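You operate a simulated robot arm through the tools that you are given. There is no shell and no other tool.

The job below is to be done with a simulated robot arm. You get a single attempt, and the scene is never put back.

## Task
Glue both corks into the sockets of the stop plate.
Fine: dip each in the glue pot, one cork a socket, and put the pot's lid back on.

Only the result counts: the job must be done as asked and must still hold three seconds after the hand-in. Knocking over, shifting, dropping, spilling or breaking anything else fails it. Lids that push on must go on centred and level and be pressed home; caps that screw on are set level and turned clockwise until they are tight.

## Robot
A 6-joint arm with a three-finger gripper, fixed in place. Base frame: the origin is on the floor under the middle of its stand, x ahead of it, y to its left, z up; the work surface is at about z = 0.9. Readings come in m, degrees, newtons and seconds.
It reaches about 1.213 m from its shoulder. Its first joint turns from -166.0 to 166.0 degrees. Payload 4.89 kg.
The tool frame sits at the grasp point between the pads (the TCP): z along the fingers, y along the line on which they close. The tips reach 0.03 m beyond it. The gripper opens to 0.164 m; its body begins 0.125 m behind the TCP.
Orientation is told as [roll, pitch, yaw] about the base's x, y, z axes, in that order, counted from this pose: with the fingers straight down and closing along the base's y, the tool's x points along the base's -x, its y along +y and its z along -z.

## Interface
- The arm moves only by the tool nudge_tool. Its argument "increments" is a list of rows, each a list of 7 numbers: the shift along the base's x, y, z in m, then the turn, a rotation vector about the base's x, y, z in degrees, then the opening in per cent of the stroke, from 0 (shut) to 100 (fully open). In form: [[tx, ty, tz, wx, wy, wz, fingers], ...]. A call has 1 to 20 rows; each row is the pose to reach, as a shift and turn from the pose commanded when the call began. Rows are played at 5 a second. More than 0.05 m and 8.6 degrees between two rows, or a gripper value outside its range, and nothing of the call is played. Where a pose cannot be reached the arm comes as near as it can. A force on the tool above 60 N (or 10 N above the force at the start of the call, whichever is more), or a blocked arm, ends the call early, and 0.2 s more pass. Each finger travels about 0.108 m/s and halts on what it meets, pressing with about 33 N; the grip force reading is that of the motor and also rises with nothing between the fingers. The clock runs only during rows and for 0.2 s after the last one: add rows that repeat a pose to give the fingers time. It gives the time, the measured TCP pose, the force on the tool (base axes), the opening and the grip force at its end, in the units of the frame above (readings bear some noise), with the torque about the TCP (base axes, N m) and any sound that the robot's microphone picked up.
- Cameras (640 x 400 px; columns grow to the right, rows downward): "scene" is fixed at [0.3991, -0.4993, 1.6392]; the picture's right is [0.96, -0.27, 0.00], its down [-0.13, -0.47, -0.87] and it looks along [0.24, 0.84, -0.49] (base axes); focal length 322 px, centre (320, 200). "wrist" rides on the gripper at [0.076, -0.002, -0.152] in the tool frame; the picture's right is [0.02, 1.00, 0.00], its down [-0.88, 0.02, -0.47] and it looks along [-0.47, 0.01, 0.88] (tool axes); focal length 247 px, centre (320, 200). There is no depth. A picture from a camera that has moved, and an enlarged one, comes with that camera's place and axes in the base frame and with its lens.
- grab_frame(camera): a new picture of that camera. The clock stands still meanwhile.
- lift_body(by): moves the trunk up (or, below 0, down) by that many m; the arm rides with it, the base frame stays. It gives what a move gives, with no picture.
- inspect(camera, box): a new picture of the part [left, top, right, bottom] of that camera's present view, enlarged. The clock stands still meanwhile.
- close_job(): hands the job in; it is judged then, once.

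Nothing tells you positions but the pictures and the camera data. Unless the task says otherwise, let go and move clear before handing in.

The tools are called after "Emit:" as a command line: name --pt "numbers of a row" for each row, then --argument value for the rest, lists and objects as JSON in quotes. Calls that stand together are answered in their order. nudge_tool: Moves the arm, as the interface text tells. Its arguments: {"type":"object","properties":{"increments":{"type":"array"}},"required":["increments"]} The other tools are called the same way: lift_body (by) moves the trunk up or down; grab_frame (camera) takes a picture; inspect (camera, box) takes an enlarged picture of a part of a camera's view; close_job () hands the job in.

At the start:

```text
time: 0.0
tool_pos: [0.3535, 0.4805, 1.2265]
ee_rot: [-0.1, -0.1, 0.0]
ft_force: [0.4, 0.1, -0.7]
moment: [0.0, 0.03, 0.01]
grip_width: 0.1641
grasp_force: 0.1
trunk travel left (down, up): [-0.175, 0.215]
```

scene: 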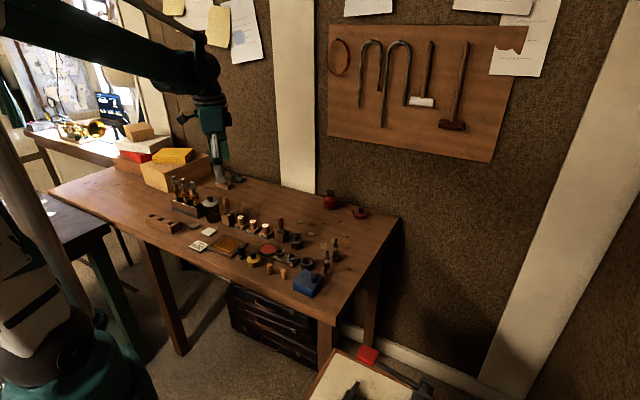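
wrist: 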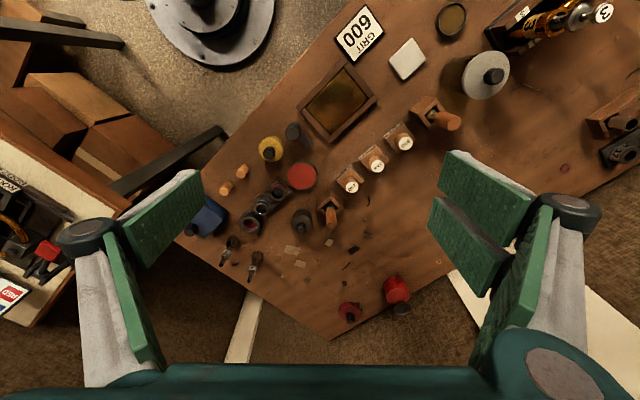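

I see a crowded workbench with small corks, pots and bottles near its front right edge. I'll enlarge both views first to identify the corks, glue pot, lid and stop plate.

Emit:
inspect --camera "scene" --box '[220, 210, 350, 300]'

Emit:
inspect --camera "wrist" --box '[180, 100, 360, 290]'

Emit:
inspect --camera "scene" --box '[130, 160, 290, 270]'

Emit:
inspect --camera "wrist" --box '[300, 0, 520, 200]'

```text
4.44 times, centred on (285, 255) of scene
camera zoom: at [0.3991, -0.4993, 1.6392], right [0.96, -0.27, 0.0], down [-0.13, -0.47, -0.87], along [0.24, 0.84, -0.49], focal length 1430 px, centre (476, -44)
```

zoom: 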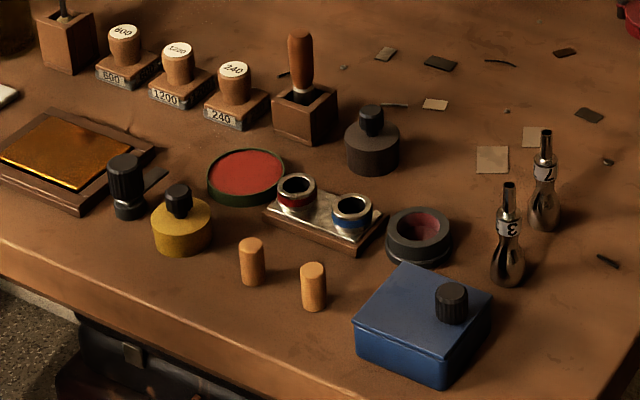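

```text
2.11 times, centred on (270, 195) of wrist
camera zoom: at [0.2776, 0.4792, 1.3786], right [-0.02, 1.0, 0.0], down [0.88, 0.02, 0.47], along [0.47, 0.01, -0.88], focal length 520 px, centre (425, 210)
```

zoom: 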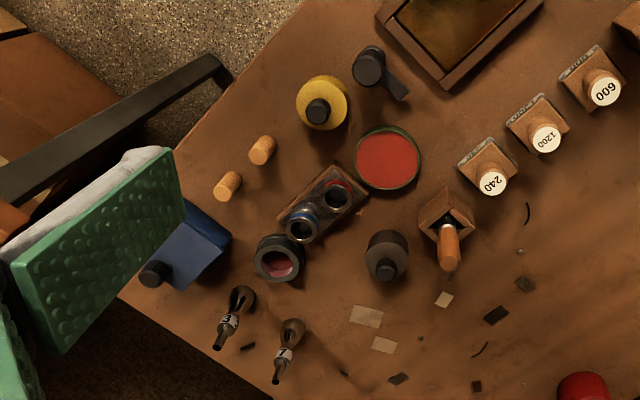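

```text
3.64 times, centred on (210, 215) of scene
camera zoom: at [0.3991, -0.4993, 1.6392], right [0.96, -0.27, 0.0], down [-0.13, -0.47, -0.87], along [0.24, 0.84, -0.49], focal length 1170 px, centre (720, 146)
```

zoom: 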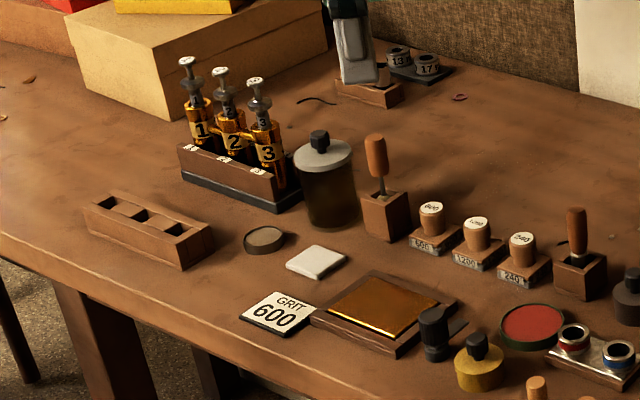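

```text
2.00 times, centred on (410, 100) of wrist
camera zoom: at [0.2776, 0.4792, 1.3786], right [-0.02, 1.0, 0.0], down [0.88, 0.02, 0.47], along [0.47, 0.01, -0.88], focal length 494 px, centre (140, 400)
```

zoom: 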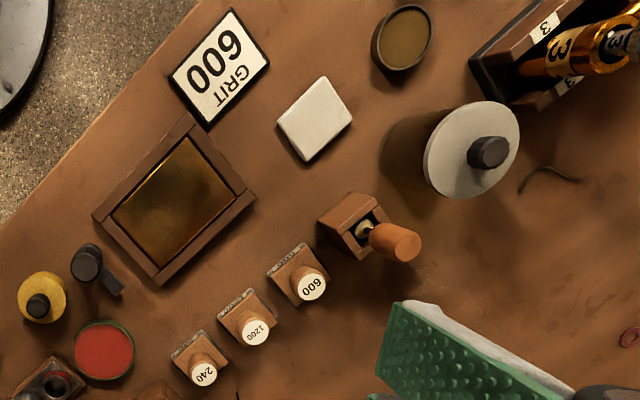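

The two corks stand near the front edge, around (0.46, 0.33) and (0.50, 0.29). The plate with a red and a blue ringed socket looks like the stop plate, and several pots could be the glue pot. I'll bring the wrist camera closer to tell them apart.

Emit:
nudge_tool --pt "0.01 -0.035 -0.01 0 0 0 100" --pt "0.015 -0.07 -0.02 0 0 0 100" --pt "0.02 -0.1 -0.035 0 0 0 100" --pt "0.03 -0.125 -0.05 0 0 0 100" --pt "0.035 -0.14 -0.06 0 0 0 100" --pt "0.035 -0.14 -0.06 0 0 0 100"

Emit:
grab_frame --camera "wrist"

Emit:
grab_frame --camera "scene"

```text
time: 1.4
tool_pos: [0.3876, 0.3404, 1.1674]
ee_rot: [0.0, 0.0, 0.0]
ft_force: [0.0, 0.3, -0.2]
moment: [0.03, 0.03, -0.01]
grip_width: 0.1639
grasp_force: 0.0
trunk travel left (down, up): [-0.175, 0.215]
```

```text
taken
camera wrist: at [0.3119, 0.3392, 1.3203], right [-0.02, 1.0, 0.0], down [0.88, 0.02, 0.47], along [0.47, 0.01, -0.88], focal length 247 px, centre (320, 200)
```

wrist: 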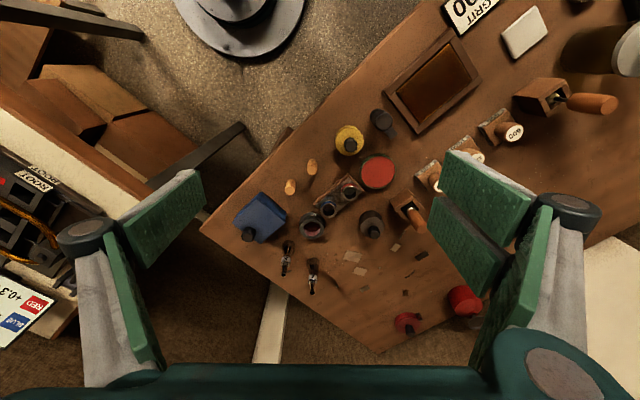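

```text
taken
```

scene: 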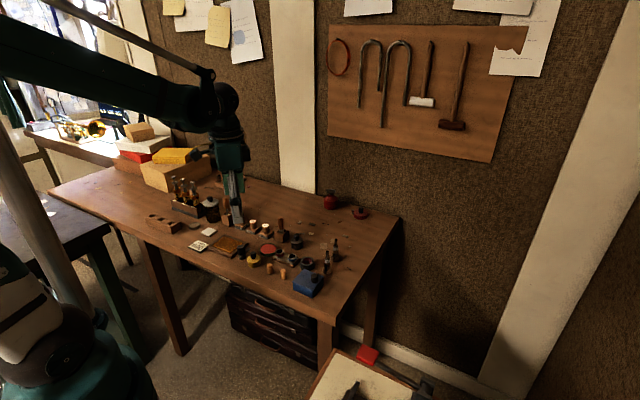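

Emit:
inspect --camera "wrist" --box '[270, 100, 430, 250]'

Emit:
inspect --camera "scene" --box '[240, 225, 310, 275]'

Emit:
inspect --camera "wrist" --box '[290, 160, 360, 250]'

Emit:
inspect --camera "wrist" --box '[0, 160, 110, 360]'

```text
2.67 times, centred on (350, 175) of wrist
camera zoom: at [0.3119, 0.3392, 1.3203], right [-0.02, 1.0, 0.0], down [0.88, 0.02, 0.47], along [0.47, 0.01, -0.88], focal length 659 px, centre (240, 267)
```

zoom: 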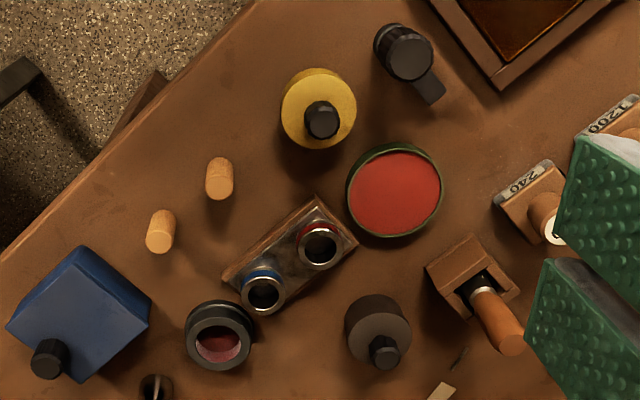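

```text
8.00 times, centred on (275, 250) of scene
camera zoom: at [0.3991, -0.4993, 1.6392], right [0.96, -0.27, 0.0], down [-0.13, -0.47, -0.87], along [0.24, 0.84, -0.49], focal length 2574 px, centre (680, -200)
```

zoom: 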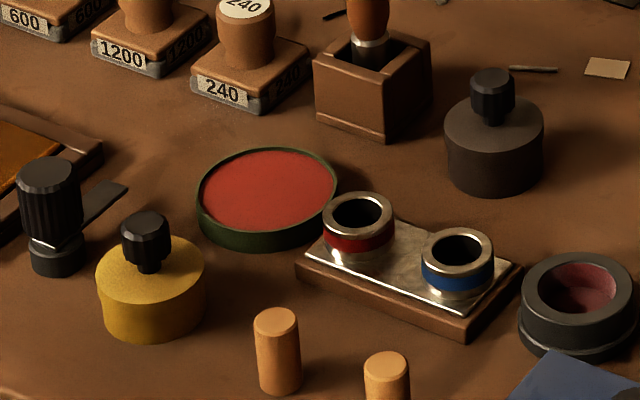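

```text
4.44 times, centred on (325, 205) of wrist
camera zoom: at [0.3119, 0.3392, 1.3203], right [-0.02, 1.0, 0.0], down [0.88, 0.02, 0.47], along [0.47, 0.01, -0.88], focal length 1098 px, centre (298, 178)
```

zoom: 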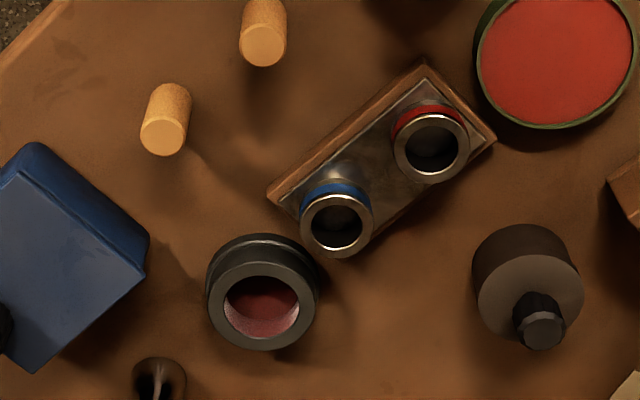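

```text
2.00 times, centred on (55, 260) of wrist
camera zoom: at [0.3119, 0.3392, 1.3203], right [-0.02, 1.0, 0.0], down [0.88, 0.02, 0.47], along [0.47, 0.01, -0.88], focal length 494 px, centre (850, 80)
```

zoom: 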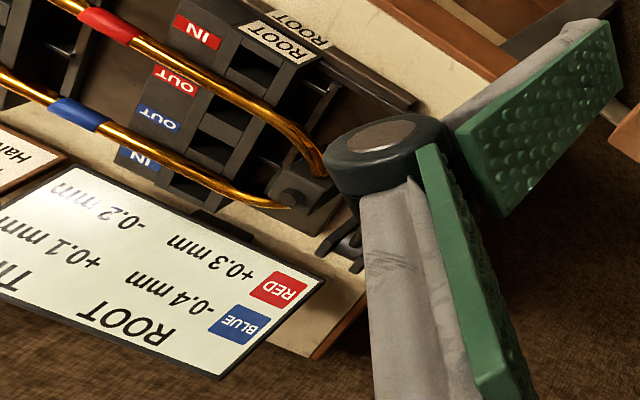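

The dark cup with the pink inside is open, and there are lidded pots too (yellow, dark grey, a big brown jar). I'll move lower over this area for a close look before deciding which one is the glue pot.

Emit:
nudge_tool --pt "0.015 0.0 -0.025 0 0 0 100" --pt "0.03 0.0 -0.05 0 0 0 100" --pt "0.05 0.01 -0.075 0 0 0 100" --pt "0.06 0.02 -0.1 0 0 0 100" --pt "0.06 0.02 -0.1 0 0 0 100"

Emit:
grab_frame --camera "wrist"

Emit:
inspect --camera "wrist" --box '[250, 120, 410, 280]'

```text
time: 2.6
tool_pos: [0.4503, 0.3607, 1.0655]
ee_rot: [0.0, 0.1, 0.0]
ft_force: [1.0, 1.1, -0.7]
moment: [-0.1, 0.08, -0.01]
grip_width: 0.1642
grasp_force: 0.1
trunk travel left (down, up): [-0.175, 0.215]
```

```text
taken
camera wrist: at [0.3755, 0.3586, 1.2184], right [-0.02, 1.0, 0.0], down [0.88, 0.02, 0.47], along [0.47, 0.01, -0.88], focal length 247 px, centre (320, 200)
```

wrist: 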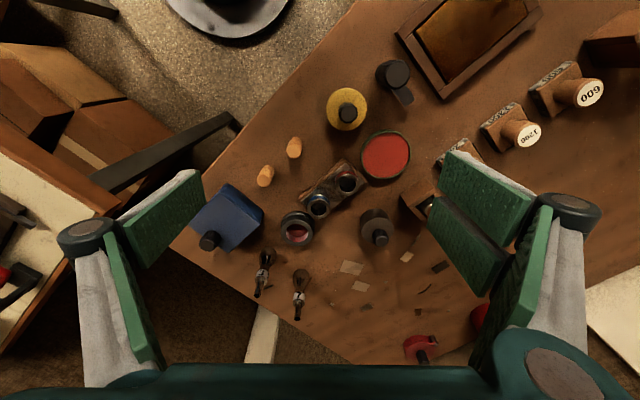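

```text
2.50 times, centred on (330, 200) of wrist
camera zoom: at [0.3755, 0.3586, 1.2184], right [-0.02, 1.0, 0.0], down [0.88, 0.02, 0.47], along [0.47, 0.01, -0.88], focal length 617 px, centre (295, 200)
```

zoom: 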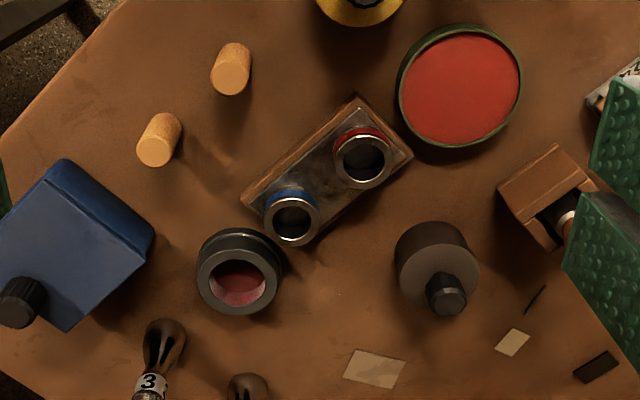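

I'll zoom hard into each candidate container.

Emit:
inspect --camera "wrist" --box '[275, 200, 325, 250]'

Emit:
inspect --camera "wrist" --box '[350, 195, 400, 255]'

Emit:
inspect --camera "wrist" --box '[320, 50, 420, 140]'

Emit:
inspect --camera "scene" --box '[195, 180, 245, 230]'

Emit:
inspect --camera "scene" --box '[240, 230, 300, 275]'

Emit:
inspect --camera "scene" --box '[310, 185, 380, 230]'

Emit:
inspect --camera "scene" --box '[280, 245, 340, 300]'

```text
8.00 times, centred on (300, 225) of wrist
camera zoom: at [0.3755, 0.3586, 1.2184], right [-0.02, 1.0, 0.0], down [0.88, 0.02, 0.47], along [0.47, 0.01, -0.88], focal length 1976 px, centre (480, 0)
```

zoom: 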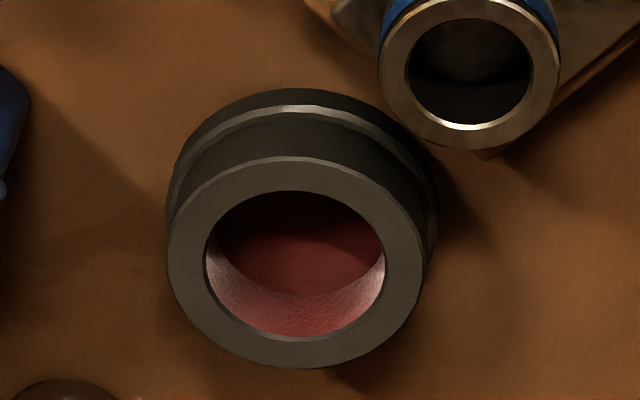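

```text
6.67 times, centred on (375, 225) of wrist
camera zoom: at [0.3755, 0.3586, 1.2184], right [-0.02, 1.0, 0.0], down [0.88, 0.02, 0.47], along [0.47, 0.01, -0.88], focal length 1646 px, centre (-47, 33)
```

zoom: 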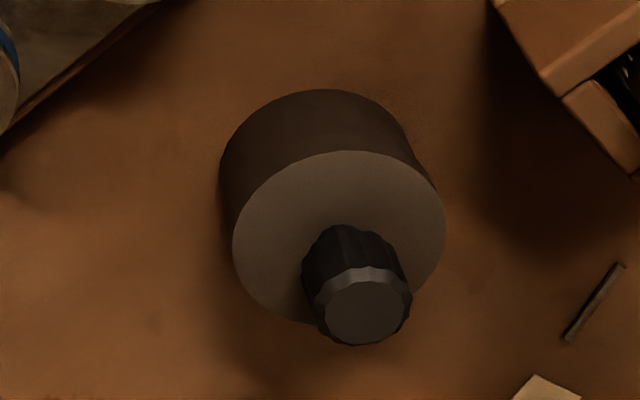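

```text
4.44 times, centred on (370, 95) of wrist
camera zoom: at [0.3755, 0.3586, 1.2184], right [-0.02, 1.0, 0.0], down [0.88, 0.02, 0.47], along [0.47, 0.01, -0.88], focal length 1098 px, centre (98, 667)
```

zoom: 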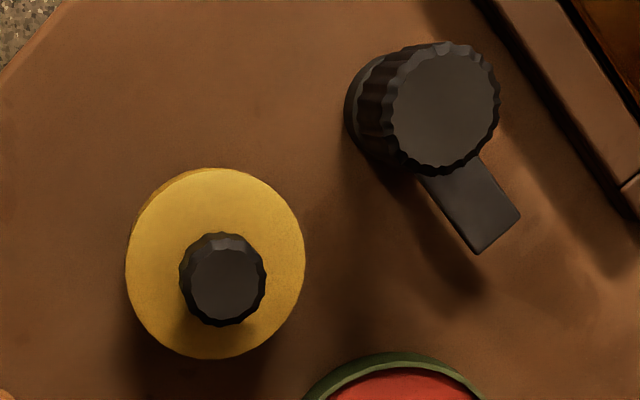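

```text
8.00 times, centred on (220, 205) of scene
camera zoom: at [0.3991, -0.4993, 1.6392], right [0.96, -0.27, 0.0], down [-0.13, -0.47, -0.87], along [0.24, 0.84, -0.49], focal length 2574 px, centre (1120, 160)
```

zoom: 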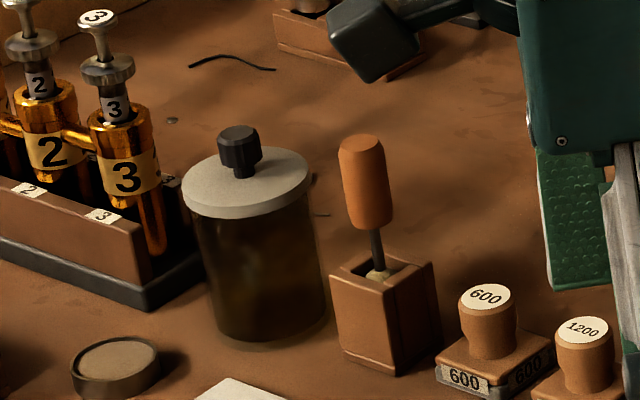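

```text
8.89 times, centred on (270, 252) of scene
camera zoom: at [0.3991, -0.4993, 1.6392], right [0.96, -0.27, 0.0], down [-0.13, -0.47, -0.87], along [0.24, 0.84, -0.49], focal length 2860 px, centre (764, -267)
```

zoom: 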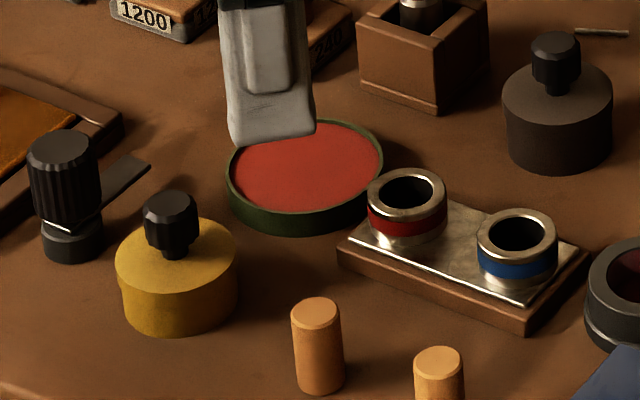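

```text
8.89 times, centred on (345, 208) of scene
camera zoom: at [0.3991, -0.4993, 1.6392], right [0.96, -0.27, 0.0], down [-0.13, -0.47, -0.87], along [0.24, 0.84, -0.49], focal length 2860 px, centre (98, 133)
```

zoom: 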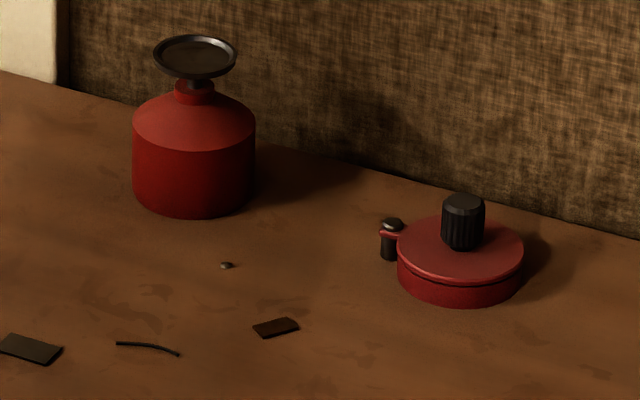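

```text
7.27 times, centred on (310, 272) of scene
camera zoom: at [0.3991, -0.4993, 1.6392], right [0.96, -0.27, 0.0], down [-0.13, -0.47, -0.87], along [0.24, 0.84, -0.49], focal length 2340 px, centre (393, -327)
```

zoom: 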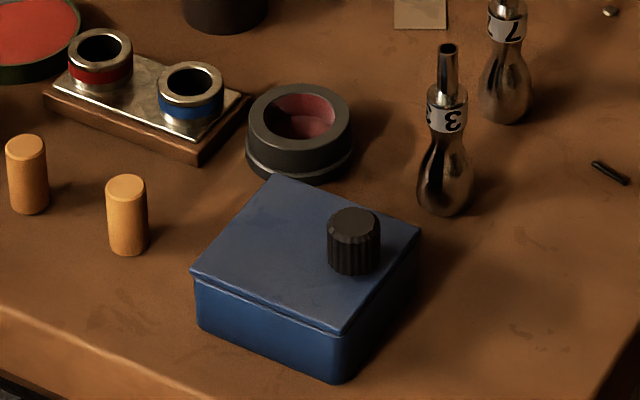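

The lidded pots look alike from this side, so I'll tilt the wrist to look for labels and lid seams at a flatter angle.

Emit:
nudge_tool --pt "-0.01 0.0 0.01 0 -8 0 100" --pt "-0.02 0.005 0.01 0 -16 0 100" --pt "-0.03 0.01 0.01 0 -24 0 100" --pt "-0.045 0.015 0.01 0 -32 0 100" --pt "-0.06 0.02 0.01 0 -40 0 100" --pt "-0.06 0.02 0.01 0 -40 0 100"

Emit:
grab_frame --camera "wrist"

```text
time: 4.0
tool_pos: [0.3885, 0.382, 1.0763]
ee_rot: [0.0, -40.2, 0.0]
ft_force: [-0.1, 0.5, 0.5]
moment: [-0.02, -0.01, -0.01]
grip_width: 0.164
grasp_force: 0.1
trunk travel left (down, up): [-0.175, 0.215]
```

```text
taken
camera wrist: at [0.2325, 0.3805, 1.1446], right [-0.02, 1.0, -0.01], down [0.37, 0.02, 0.93], along [0.93, 0.01, -0.37], focal length 247 px, centre (320, 200)
```

wrist: 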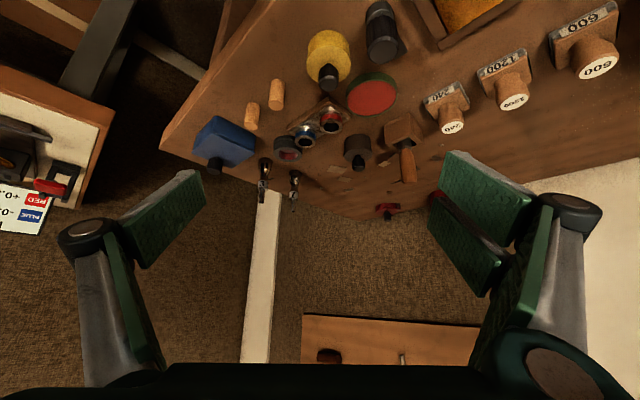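

Emit:
inspect --camera "wrist" --box '[265, 10, 415, 110]'

Emit:
inspect --camera "wrist" --box '[260, 95, 400, 185]'

Emit:
inspect --camera "wrist" --box '[360, 195, 420, 235]'

```text
4.00 times, centred on (340, 60) of wrist
camera zoom: at [0.2325, 0.3805, 1.1446], right [-0.02, 1.0, -0.01], down [0.37, 0.02, 0.93], along [0.93, 0.01, -0.37], focal length 988 px, centre (240, 760)
```

zoom: 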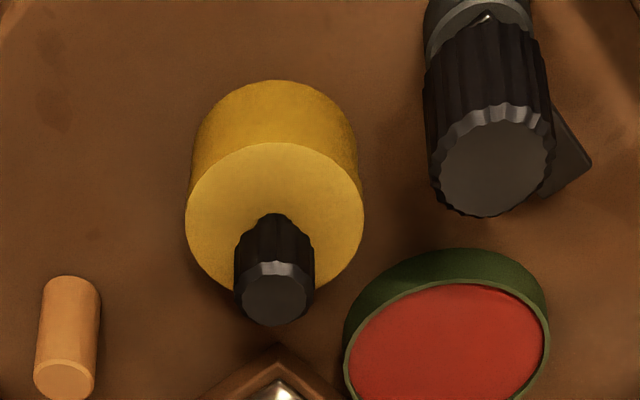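

```text
4.44 times, centred on (330, 140) of wrist
camera zoom: at [0.2325, 0.3805, 1.1446], right [-0.02, 1.0, -0.01], down [0.37, 0.02, 0.93], along [0.93, 0.01, -0.37], focal length 1098 px, centre (276, 467)
```

zoom: 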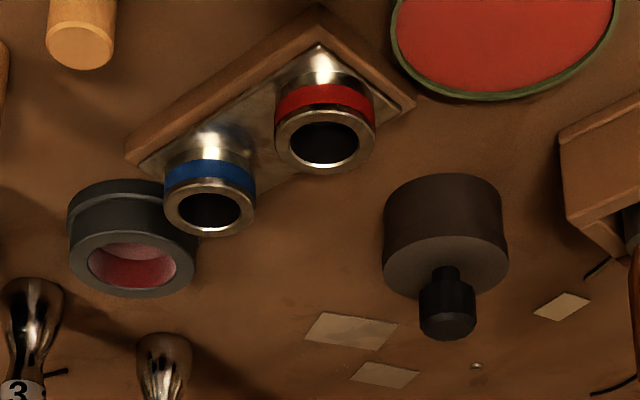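

```text
10.00 times, centred on (390, 215) of wrist
camera zoom: at [0.2325, 0.3805, 1.1446], right [-0.02, 1.0, -0.01], down [0.37, 0.02, 0.93], along [0.93, 0.01, -0.37], focal length 2470 px, centre (-380, 50)
```

zoom: 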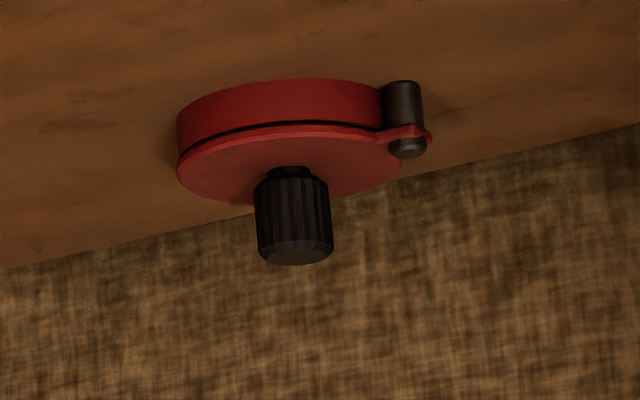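

Emit:
inspect --camera "wrist" --box '[305, 25, 360, 95]'

Emit:
inspect --camera "wrist" --box '[340, 130, 380, 175]'

Emit:
inspect --camera "wrist" --box '[270, 130, 310, 165]'

Emit:
inspect --camera "scene" --box '[240, 245, 265, 270]'

Emit:
inspect --camera "scene" --box '[285, 228, 310, 253]'

Emit:
inspect --camera "scene" --box '[295, 248, 325, 273]'

```text
5.71 times, centred on (332, 60) of wrist
camera zoom: at [0.2325, 0.3805, 1.1446], right [-0.02, 1.0, -0.01], down [0.37, 0.02, 0.93], along [0.93, 0.01, -0.37], focal length 1411 px, centre (249, 1000)
```

zoom: 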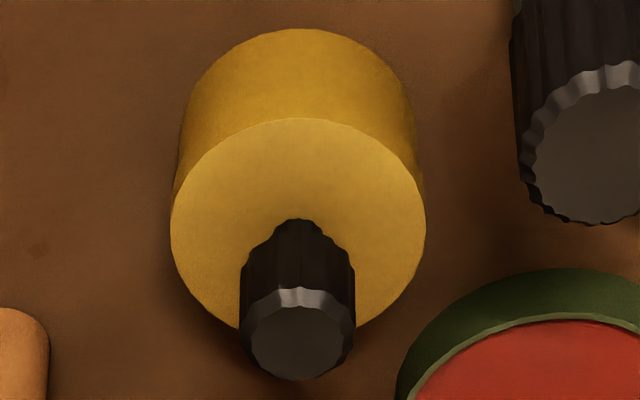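

```text
8.89 times, centred on (360, 152) of wrist
camera zoom: at [0.2325, 0.3805, 1.1446], right [-0.02, 1.0, -0.01], down [0.37, 0.02, 0.93], along [0.93, 0.01, -0.37], focal length 2195 px, centre (-36, 622)
```

zoom: 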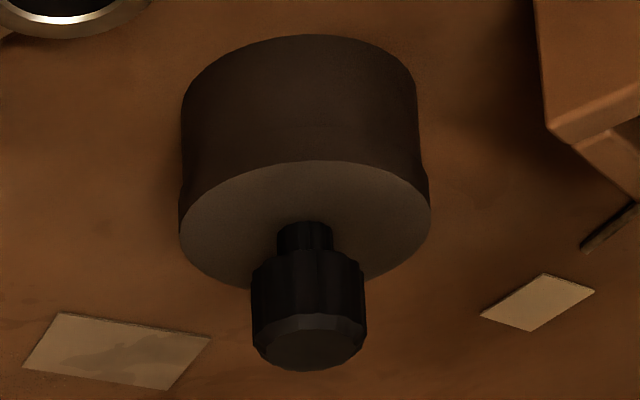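

```text
11.43 times, centred on (290, 148) of wrist
camera zoom: at [0.2325, 0.3805, 1.1446], right [-0.02, 1.0, -0.01], down [0.37, 0.02, 0.93], along [0.93, 0.01, -0.37], focal length 2823 px, centre (663, 800)
```

zoom: 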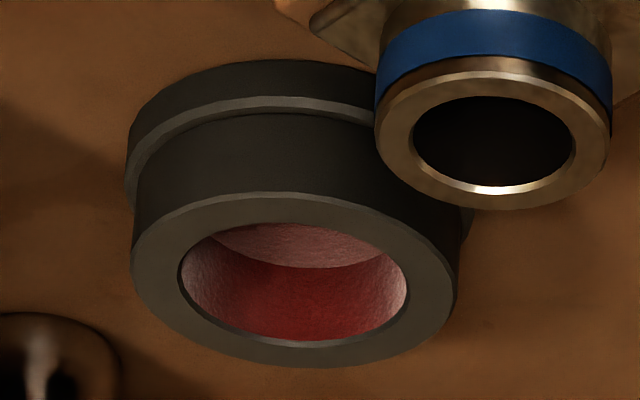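

```text
16.00 times, centred on (252, 258) of scene
camera zoom: at [0.3991, -0.4993, 1.6392], right [0.96, -0.27, 0.0], down [-0.13, -0.47, -0.87], along [0.24, 0.84, -0.49], focal length 5149 px, centre (1400, -720)
```

zoom: 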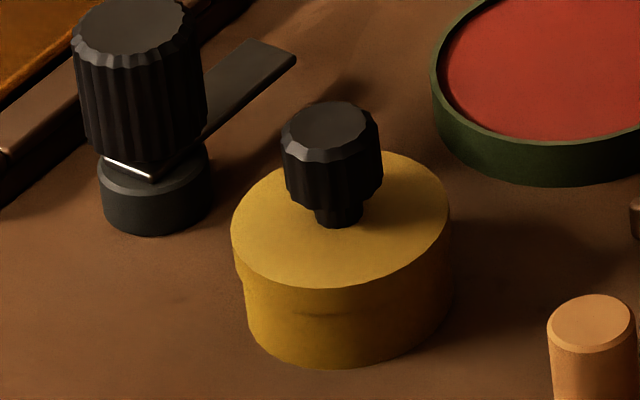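

```text
16.00 times, centred on (298, 240) of scene
camera zoom: at [0.3991, -0.4993, 1.6392], right [0.96, -0.27, 0.0], down [-0.13, -0.47, -0.87], along [0.24, 0.84, -0.49], focal length 5149 px, centre (680, -448)
```

zoom: 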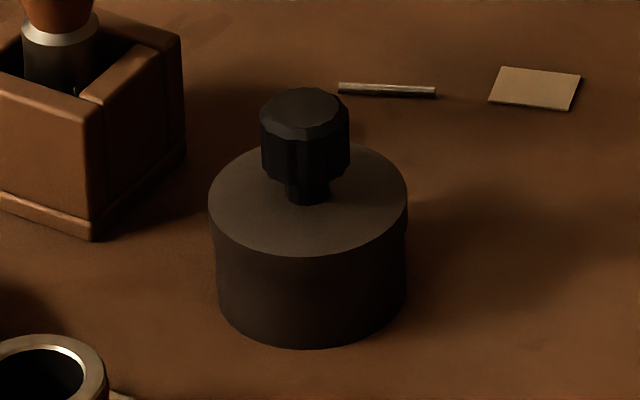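

```text
16.00 times, centred on (310, 260) of scene
camera zoom: at [0.3991, -0.4993, 1.6392], right [0.96, -0.27, 0.0], down [-0.13, -0.47, -0.87], along [0.24, 0.84, -0.49], focal length 5149 px, centre (480, -768)
```

zoom: 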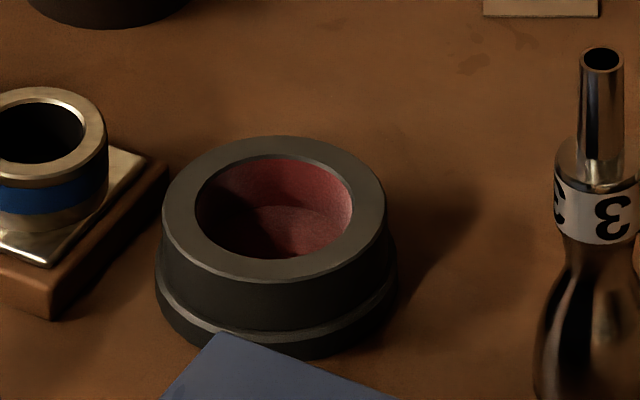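

The pink-lined ring looks like a felt-lined stand, so it isn't glue. The yellow and dark pots both have knobbed lids with a slight overhang. I'll check the wall papers and bench for hints on which is the glue pot.

Emit:
inspect --camera "scene" --box '[150, 0, 280, 70]'

Emit:
inspect --camera "scene" --box '[440, 0, 560, 80]'

Emit:
inspect --camera "scene" --box '[300, 0, 420, 60]'

Emit:
inspect --camera "scene" --box '[0, 60, 130, 150]'

Emit:
inspect --camera "scene" --box '[300, 330, 460, 400]'

Emit:
inspect --camera "scene" --box '[110, 110, 230, 200]'

```text
4.92 times, centred on (215, 35) of scene
camera zoom: at [0.3991, -0.4993, 1.6392], right [0.96, -0.27, 0.0], down [-0.13, -0.47, -0.87], along [0.24, 0.84, -0.49], focal length 1584 px, centre (837, 1012)
```

zoom: 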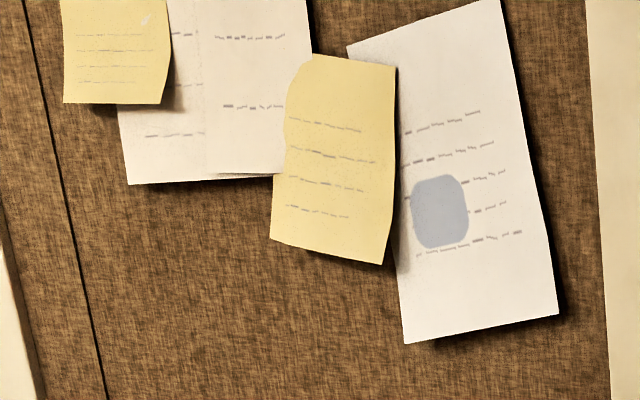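

```text
5.00 times, centred on (500, 40) of scene
camera zoom: at [0.3991, -0.4993, 1.6392], right [0.96, -0.27, 0.0], down [-0.13, -0.47, -0.87], along [0.24, 0.84, -0.49], focal length 1609 px, centre (-580, 1000)
```

zoom: 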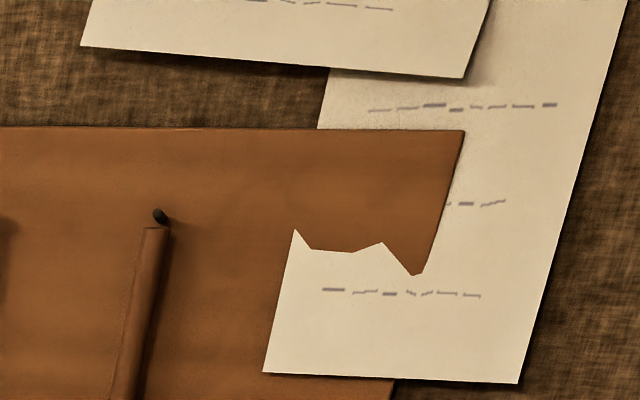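

```text
5.33 times, centred on (360, 30) of scene
camera zoom: at [0.3991, -0.4993, 1.6392], right [0.96, -0.27, 0.0], down [-0.13, -0.47, -0.87], along [0.24, 0.84, -0.49], focal length 1716 px, centre (107, 1107)
```

zoom: 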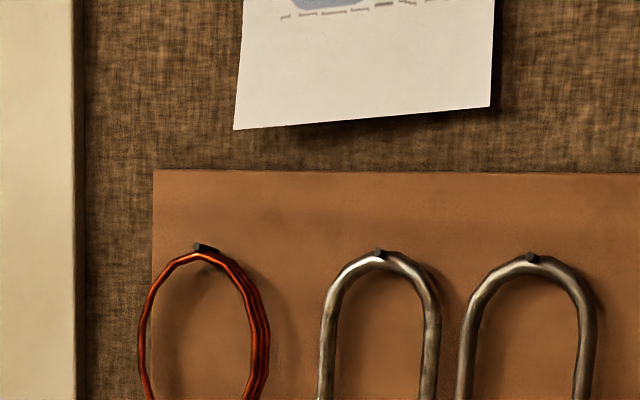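

```text
4.44 times, centred on (65, 105) of scene
camera zoom: at [0.3991, -0.4993, 1.6392], right [0.96, -0.27, 0.0], down [-0.13, -0.47, -0.87], along [0.24, 0.84, -0.49], focal length 1430 px, centre (1453, 622)
```

zoom: 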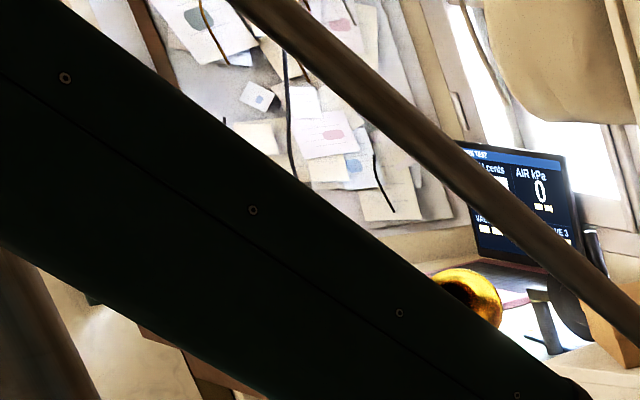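

```text
4.00 times, centred on (380, 365) of scene
camera zoom: at [0.3991, -0.4993, 1.6392], right [0.96, -0.27, 0.0], down [-0.13, -0.47, -0.87], along [0.24, 0.84, -0.49], focal length 1287 px, centre (80, -460)
```

zoom: 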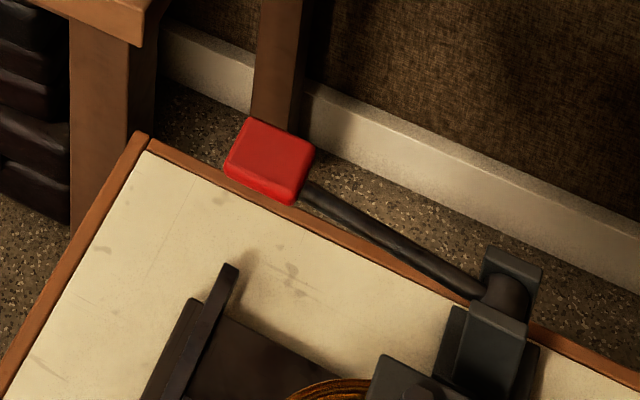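

```text
4.44 times, centred on (170, 155) of scene
camera zoom: at [0.3991, -0.4993, 1.6392], right [0.96, -0.27, 0.0], down [-0.13, -0.47, -0.87], along [0.24, 0.84, -0.49], focal length 1430 px, centre (987, 400)
```

zoom: 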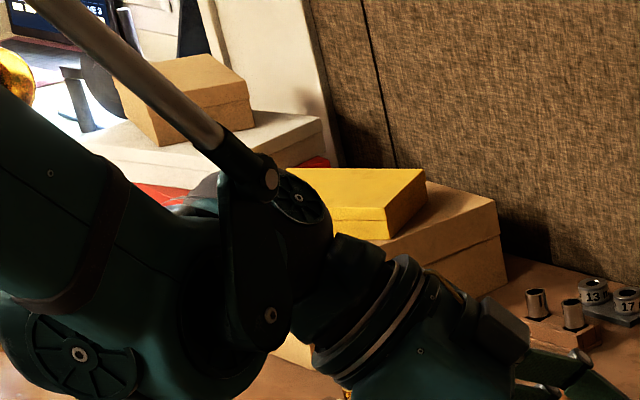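

There are no written hints, so I'll have to check the contents. I put the yellow pot at about (0.416, 0.388) with its knob top near z 0.953, and the dark pot at about (0.577, 0.444). I'll straighten the tool, yaw it -45° so the fingers close across the cork row, and go above the yellow pot.

Emit:
nudge_tool --pt "0.005 0.0 0.0 0 8 0 100" --pt "0.01 0.002 0.0 0 16 0 100" --pt "0.015 0.004 0.0 0 24 0 100" --pt "0.02 0.005 0.0 0 32 0 100" --pt "0.0275 0.006 0.0 0 40 0 100" --pt "0.0275 0.006 0.0 0 40 0 100"

Emit:
nudge_tool --pt "0 0 0 0 0 -8 100" --pt "0 0 0 0 0 -16 100" --pt "0 0 0 0 0 -24 90" --pt "0 0 0 0 0 -32 80" --pt "0 0 0 0 0 -40 70" --pt "0 0 0 0 0 -45 60" --pt "0 0 0 0 0 -45 50" --pt "0 0 0 0 0 -45 40" --pt "0 0 0 0 0 -45 40"

Emit:
grab_frame --camera "wrist"

Emit:
inspect --camera "scene" --box '[200, 150, 300, 280]'

```text
time: 5.4
tool_pos: [0.4163, 0.3878, 1.0765]
ee_rot: [0.1, 0.2, 0.1]
ft_force: [0.6, 0.5, 0.7]
moment: [-0.1, 0.06, 0.01]
grip_width: 0.1636
grasp_force: 0.1
trunk travel left (down, up): [-0.175, 0.215]
```

```text
time: 7.4
tool_pos: [0.4161, 0.3863, 1.0763]
ee_rot: [0.0, 0.0, -44.9]
ft_force: [-0.4, 0.7, -0.5]
moment: [0.03, 0.02, 0.01]
grip_width: 0.0656
grasp_force: 0.0
trunk travel left (down, up): [-0.175, 0.215]
```

```text
taken
camera wrist: at [0.3618, 0.4397, 1.2285], right [0.69, 0.72, 0.0], down [0.64, -0.61, 0.47], along [0.34, -0.33, -0.88], focal length 247 px, centre (320, 200)
```

wrist: 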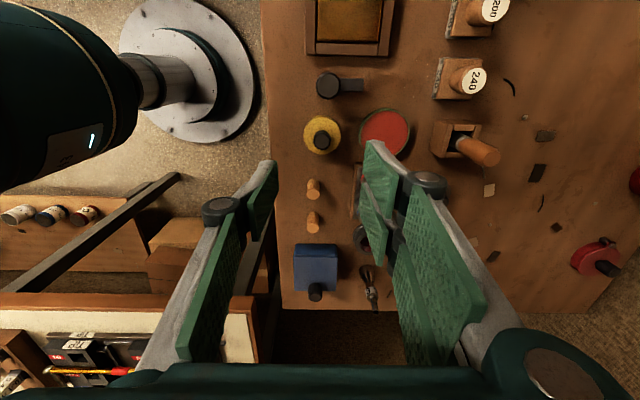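

```text
3.08 times, centred on (250, 215) of scene
camera zoom: at [0.3991, -0.4993, 1.6392], right [0.96, -0.27, 0.0], down [-0.13, -0.47, -0.87], along [0.24, 0.84, -0.49], focal length 990 px, centre (535, 154)
```

zoom: 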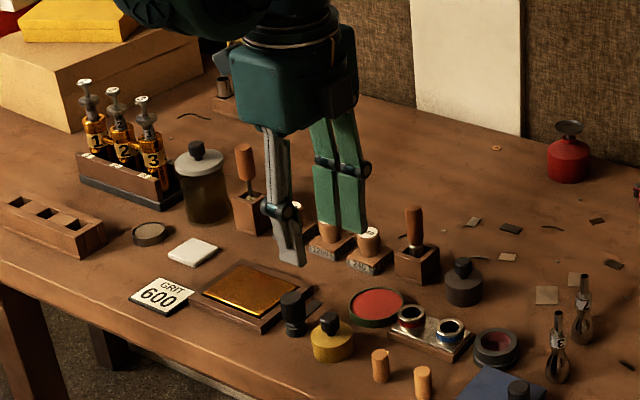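

Emit:
inspect --camera "wrist" --box '[280, 60, 420, 160]'

Emit:
inspect --camera "wrist" --box '[290, 110, 350, 160]'

```text
4.00 times, centred on (350, 110) of wrist
camera zoom: at [0.3618, 0.4397, 1.2285], right [0.69, 0.72, 0.0], down [0.64, -0.61, 0.47], along [0.34, -0.33, -0.88], focal length 988 px, centre (200, 560)
```

zoom: 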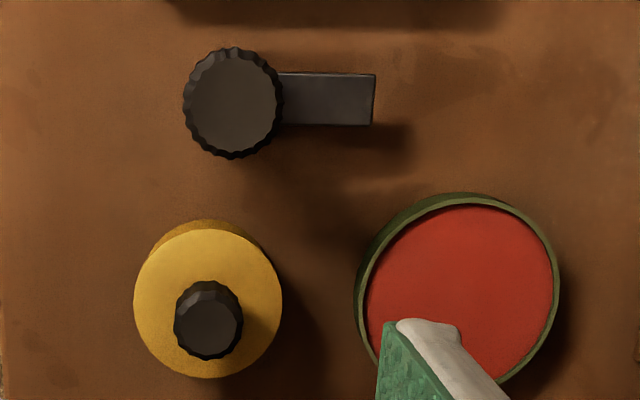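

```text
8.00 times, centred on (320, 135) of wrist
camera zoom: at [0.3618, 0.4397, 1.2285], right [0.69, 0.72, 0.0], down [0.64, -0.61, 0.47], along [0.34, -0.33, -0.88], focal length 1976 px, centre (320, 720)
```

zoom: 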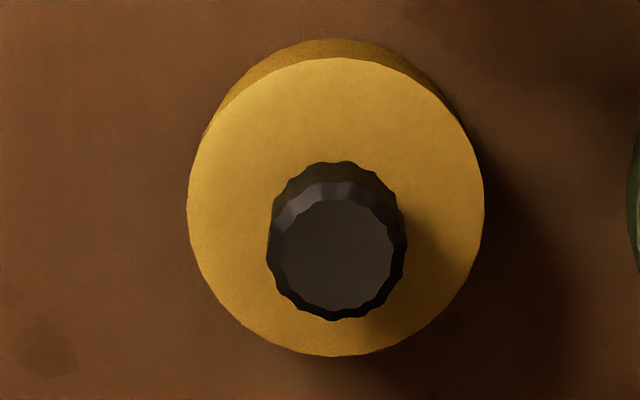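

The yellow knob is nearly under the tool, about 4 mm off in +y. I'll shift and come partway down with the fingers narrowed, then check alignment.

Emit:
nudge_tool --pt "-0.001 0.004 -0.02 0 0 0 36" --pt "-0.0014 0.0042 -0.04 0 0 0 34" --pt "-0.0014 0.0042 -0.06 0 0 0 32" --pt "-0.0014 0.0042 -0.076 0 0 0 30" --pt "-0.0014 0.0042 -0.076 0 0 0 30"

Emit:
grab_frame --camera "wrist"

Emit:
inspect --camera "wrist" --box '[270, 110, 400, 230]'

Emit:
inspect --camera "scene" --box '[210, 180, 310, 280]'

```text
time: 8.6
tool_pos: [0.4152, 0.3903, 0.9988]
ee_rot: [0.0, 0.0, -45.1]
ft_force: [-0.2, 0.0, -0.4]
moment: [-0.04, 0.05, 0.03]
grip_width: 0.0492
grasp_force: 0.0
trunk travel left (down, up): [-0.175, 0.215]
```

```text
taken
camera wrist: at [0.3606, 0.4447, 1.1518], right [0.69, 0.72, 0.0], down [0.64, -0.61, 0.47], along [0.34, -0.33, -0.88], focal length 247 px, centre (320, 200)
```

wrist: 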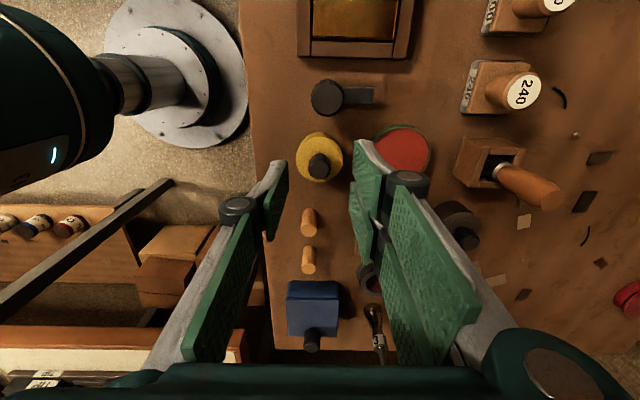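

```text
3.33 times, centred on (335, 170) of wrist
camera zoom: at [0.3606, 0.4447, 1.1518], right [0.69, 0.72, 0.0], down [0.64, -0.61, 0.47], along [0.34, -0.33, -0.88], focal length 823 px, centre (270, 300)
```

zoom: 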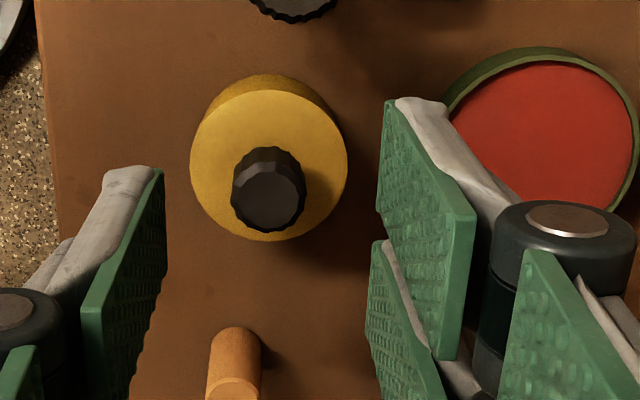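

```text
4.00 times, centred on (260, 230) of scene
camera zoom: at [0.3991, -0.4993, 1.6392], right [0.96, -0.27, 0.0], down [-0.13, -0.47, -0.87], along [0.24, 0.84, -0.49], focal length 1287 px, centre (560, 80)
```

zoom: 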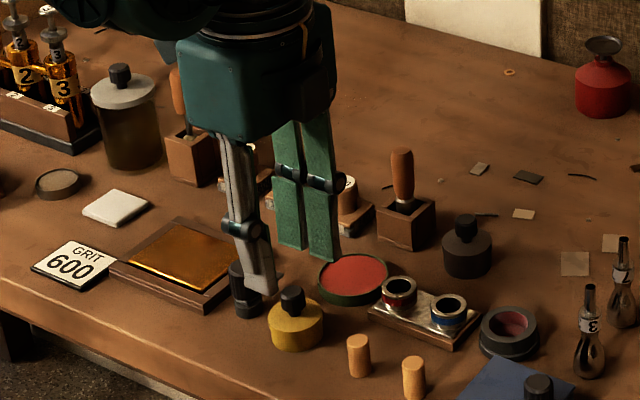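

The knob sits midway between the pads. I'll go down until the tips just clear the lid top, then check from the side.

Emit:
nudge_tool --pt "0 0 -0.012 0 0 0 30" --pt "0 0 -0.024 0 0 0 30" --pt "0 0 -0.033 0 0 0 30" --pt "0 0 -0.0385 0 0 0 30" --pt "0 0 -0.0385 0 0 0 30"

Emit:
inspect --camera "scene" --box '[230, 220, 290, 275]'

Emit:
inspect --camera "wrist" --box '[260, 130, 390, 240]'

```text
time: 9.8
tool_pos: [0.4152, 0.3902, 0.9617]
ee_rot: [-0.1, 0.0, -45.0]
ft_force: [0.5, -0.1, 1.5]
moment: [-0.02, -0.01, 0.01]
grip_width: 0.0494
grasp_force: 0.1
trunk travel left (down, up): [-0.175, 0.215]
```

```text
7.27 times, centred on (260, 248) of scene
camera zoom: at [0.3991, -0.4993, 1.6392], right [0.96, -0.27, 0.0], down [-0.13, -0.47, -0.87], along [0.24, 0.84, -0.49], focal length 2340 px, centre (756, -146)
```

zoom: 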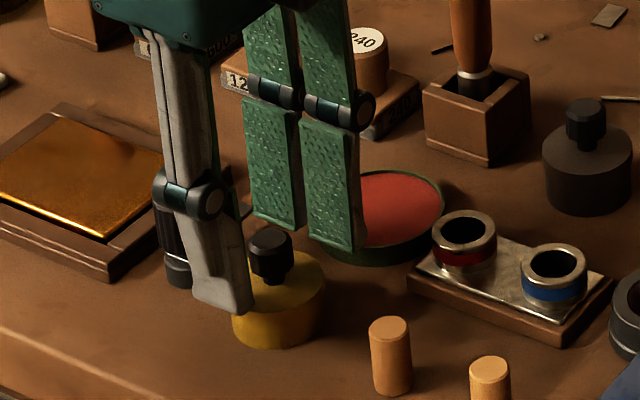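

```text
3.64 times, centred on (325, 185) of wrist
camera zoom: at [0.3607, 0.4431, 1.1142], right [0.69, 0.72, 0.0], down [0.64, -0.61, 0.47], along [0.34, -0.33, -0.88], focal length 898 px, centre (302, 254)
```

zoom: 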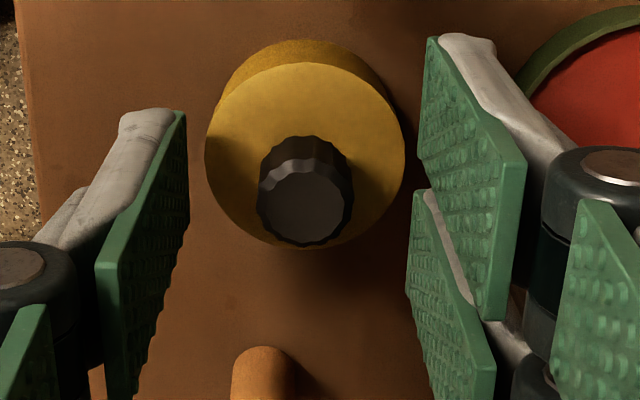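

Aligned, with the tips about 5 mm above the lid. I'll close on the knob.

Emit:
nudge_tool --pt "0 0 0 0 0 0 20" --pt "0 0 0 0 0 0 14" --pt "0 0 0 0 0 0 8" --pt "0 0 0 0 0 0 8" --pt "0 0 0 0 0 0 8"

Emit:
inspect --camera "scene" --box '[230, 220, 290, 275]'

Emit:
inspect --camera "wrist" --box '[260, 130, 390, 240]'

```text
time: 11.0
tool_pos: [0.4146, 0.3894, 0.9614]
ee_rot: [0.1, 0.0, -45.0]
ft_force: [-0.2, 0.2, 0.4]
moment: [-0.01, 0.01, 0.03]
grip_width: 0.0179
grasp_force: 33.2
trunk travel left (down, up): [-0.175, 0.215]
heard: snap
```

```text
7.27 times, centred on (260, 248) of scene
camera zoom: at [0.3991, -0.4993, 1.6392], right [0.96, -0.27, 0.0], down [-0.13, -0.47, -0.87], along [0.24, 0.84, -0.49], focal length 2340 px, centre (756, -146)
```

zoom: 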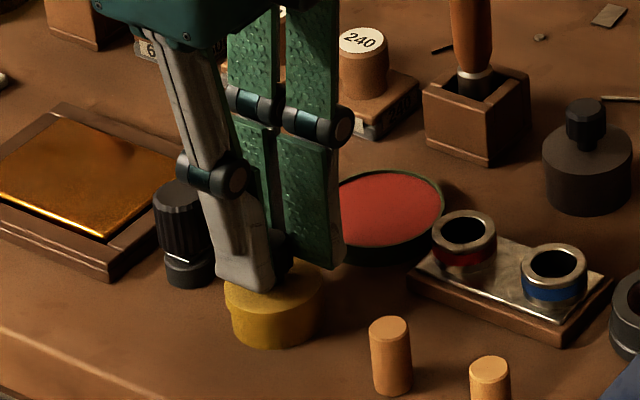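

```text
3.64 times, centred on (325, 185) of wrist
camera zoom: at [0.3607, 0.4431, 1.1143], right [0.69, 0.72, 0.0], down [0.64, -0.61, 0.47], along [0.34, -0.33, -0.88], focal length 898 px, centre (302, 254)
```

zoom: 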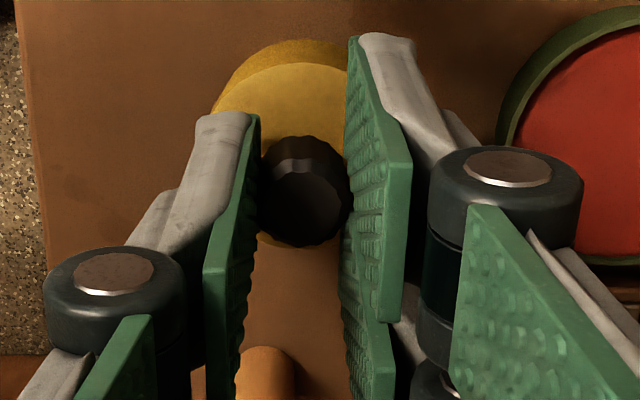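

A snap was heard as I gripped the knob, possibly the lid unseating. I'll lift gently by a few millimetres and check.

Emit:
nudge_tool --pt "0 0 0.001 0 0 0 8" --pt "0 0 0.002 0 0 0 8" --pt "0 0 0.003 0 0 0 8" --pt "0 0 0.004 0 0 0 8"

Emit:
inspect --camera "scene" --box '[235, 235, 285, 275]'

Emit:
inspect --camera "wrist" --box '[290, 120, 370, 220]'

```text
time: 12.0
tool_pos: [0.4146, 0.39, 0.9653]
ee_rot: [0.0, 0.0, -45.0]
ft_force: [-0.3, -0.1, -0.4]
moment: [0.01, 0.02, 0.01]
grip_width: 0.0178
grasp_force: 33.0
trunk travel left (down, up): [-0.175, 0.215]
```

```text
10.00 times, centred on (260, 255) of scene
camera zoom: at [0.3991, -0.4993, 1.6392], right [0.96, -0.27, 0.0], down [-0.13, -0.47, -0.87], along [0.24, 0.84, -0.49], focal length 3218 px, centre (920, -350)
```

zoom: 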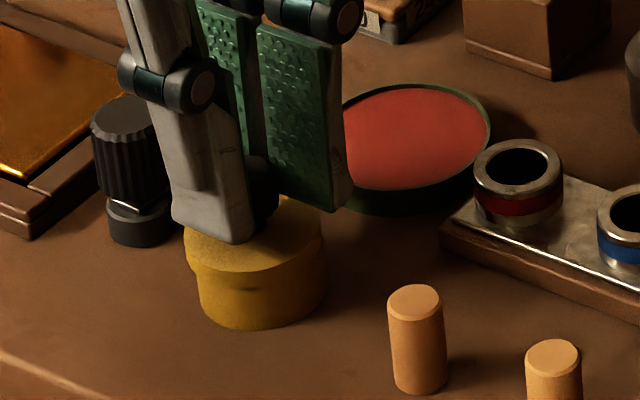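

```text
4.00 times, centred on (330, 170) of wrist
camera zoom: at [0.3597, 0.4434, 1.1182], right [0.69, 0.72, 0.0], down [0.64, -0.61, 0.47], along [0.34, -0.33, -0.88], focal length 988 px, centre (280, 320)
```

zoom: 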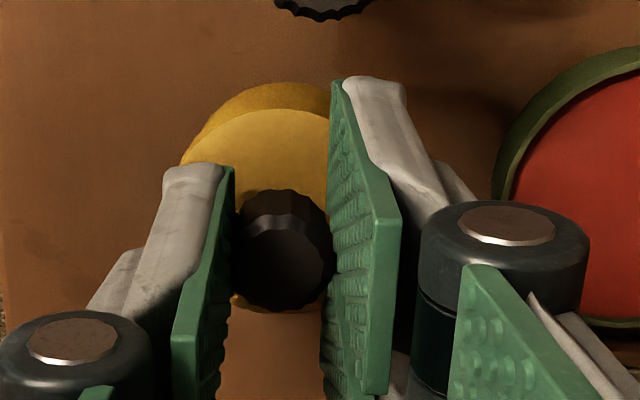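

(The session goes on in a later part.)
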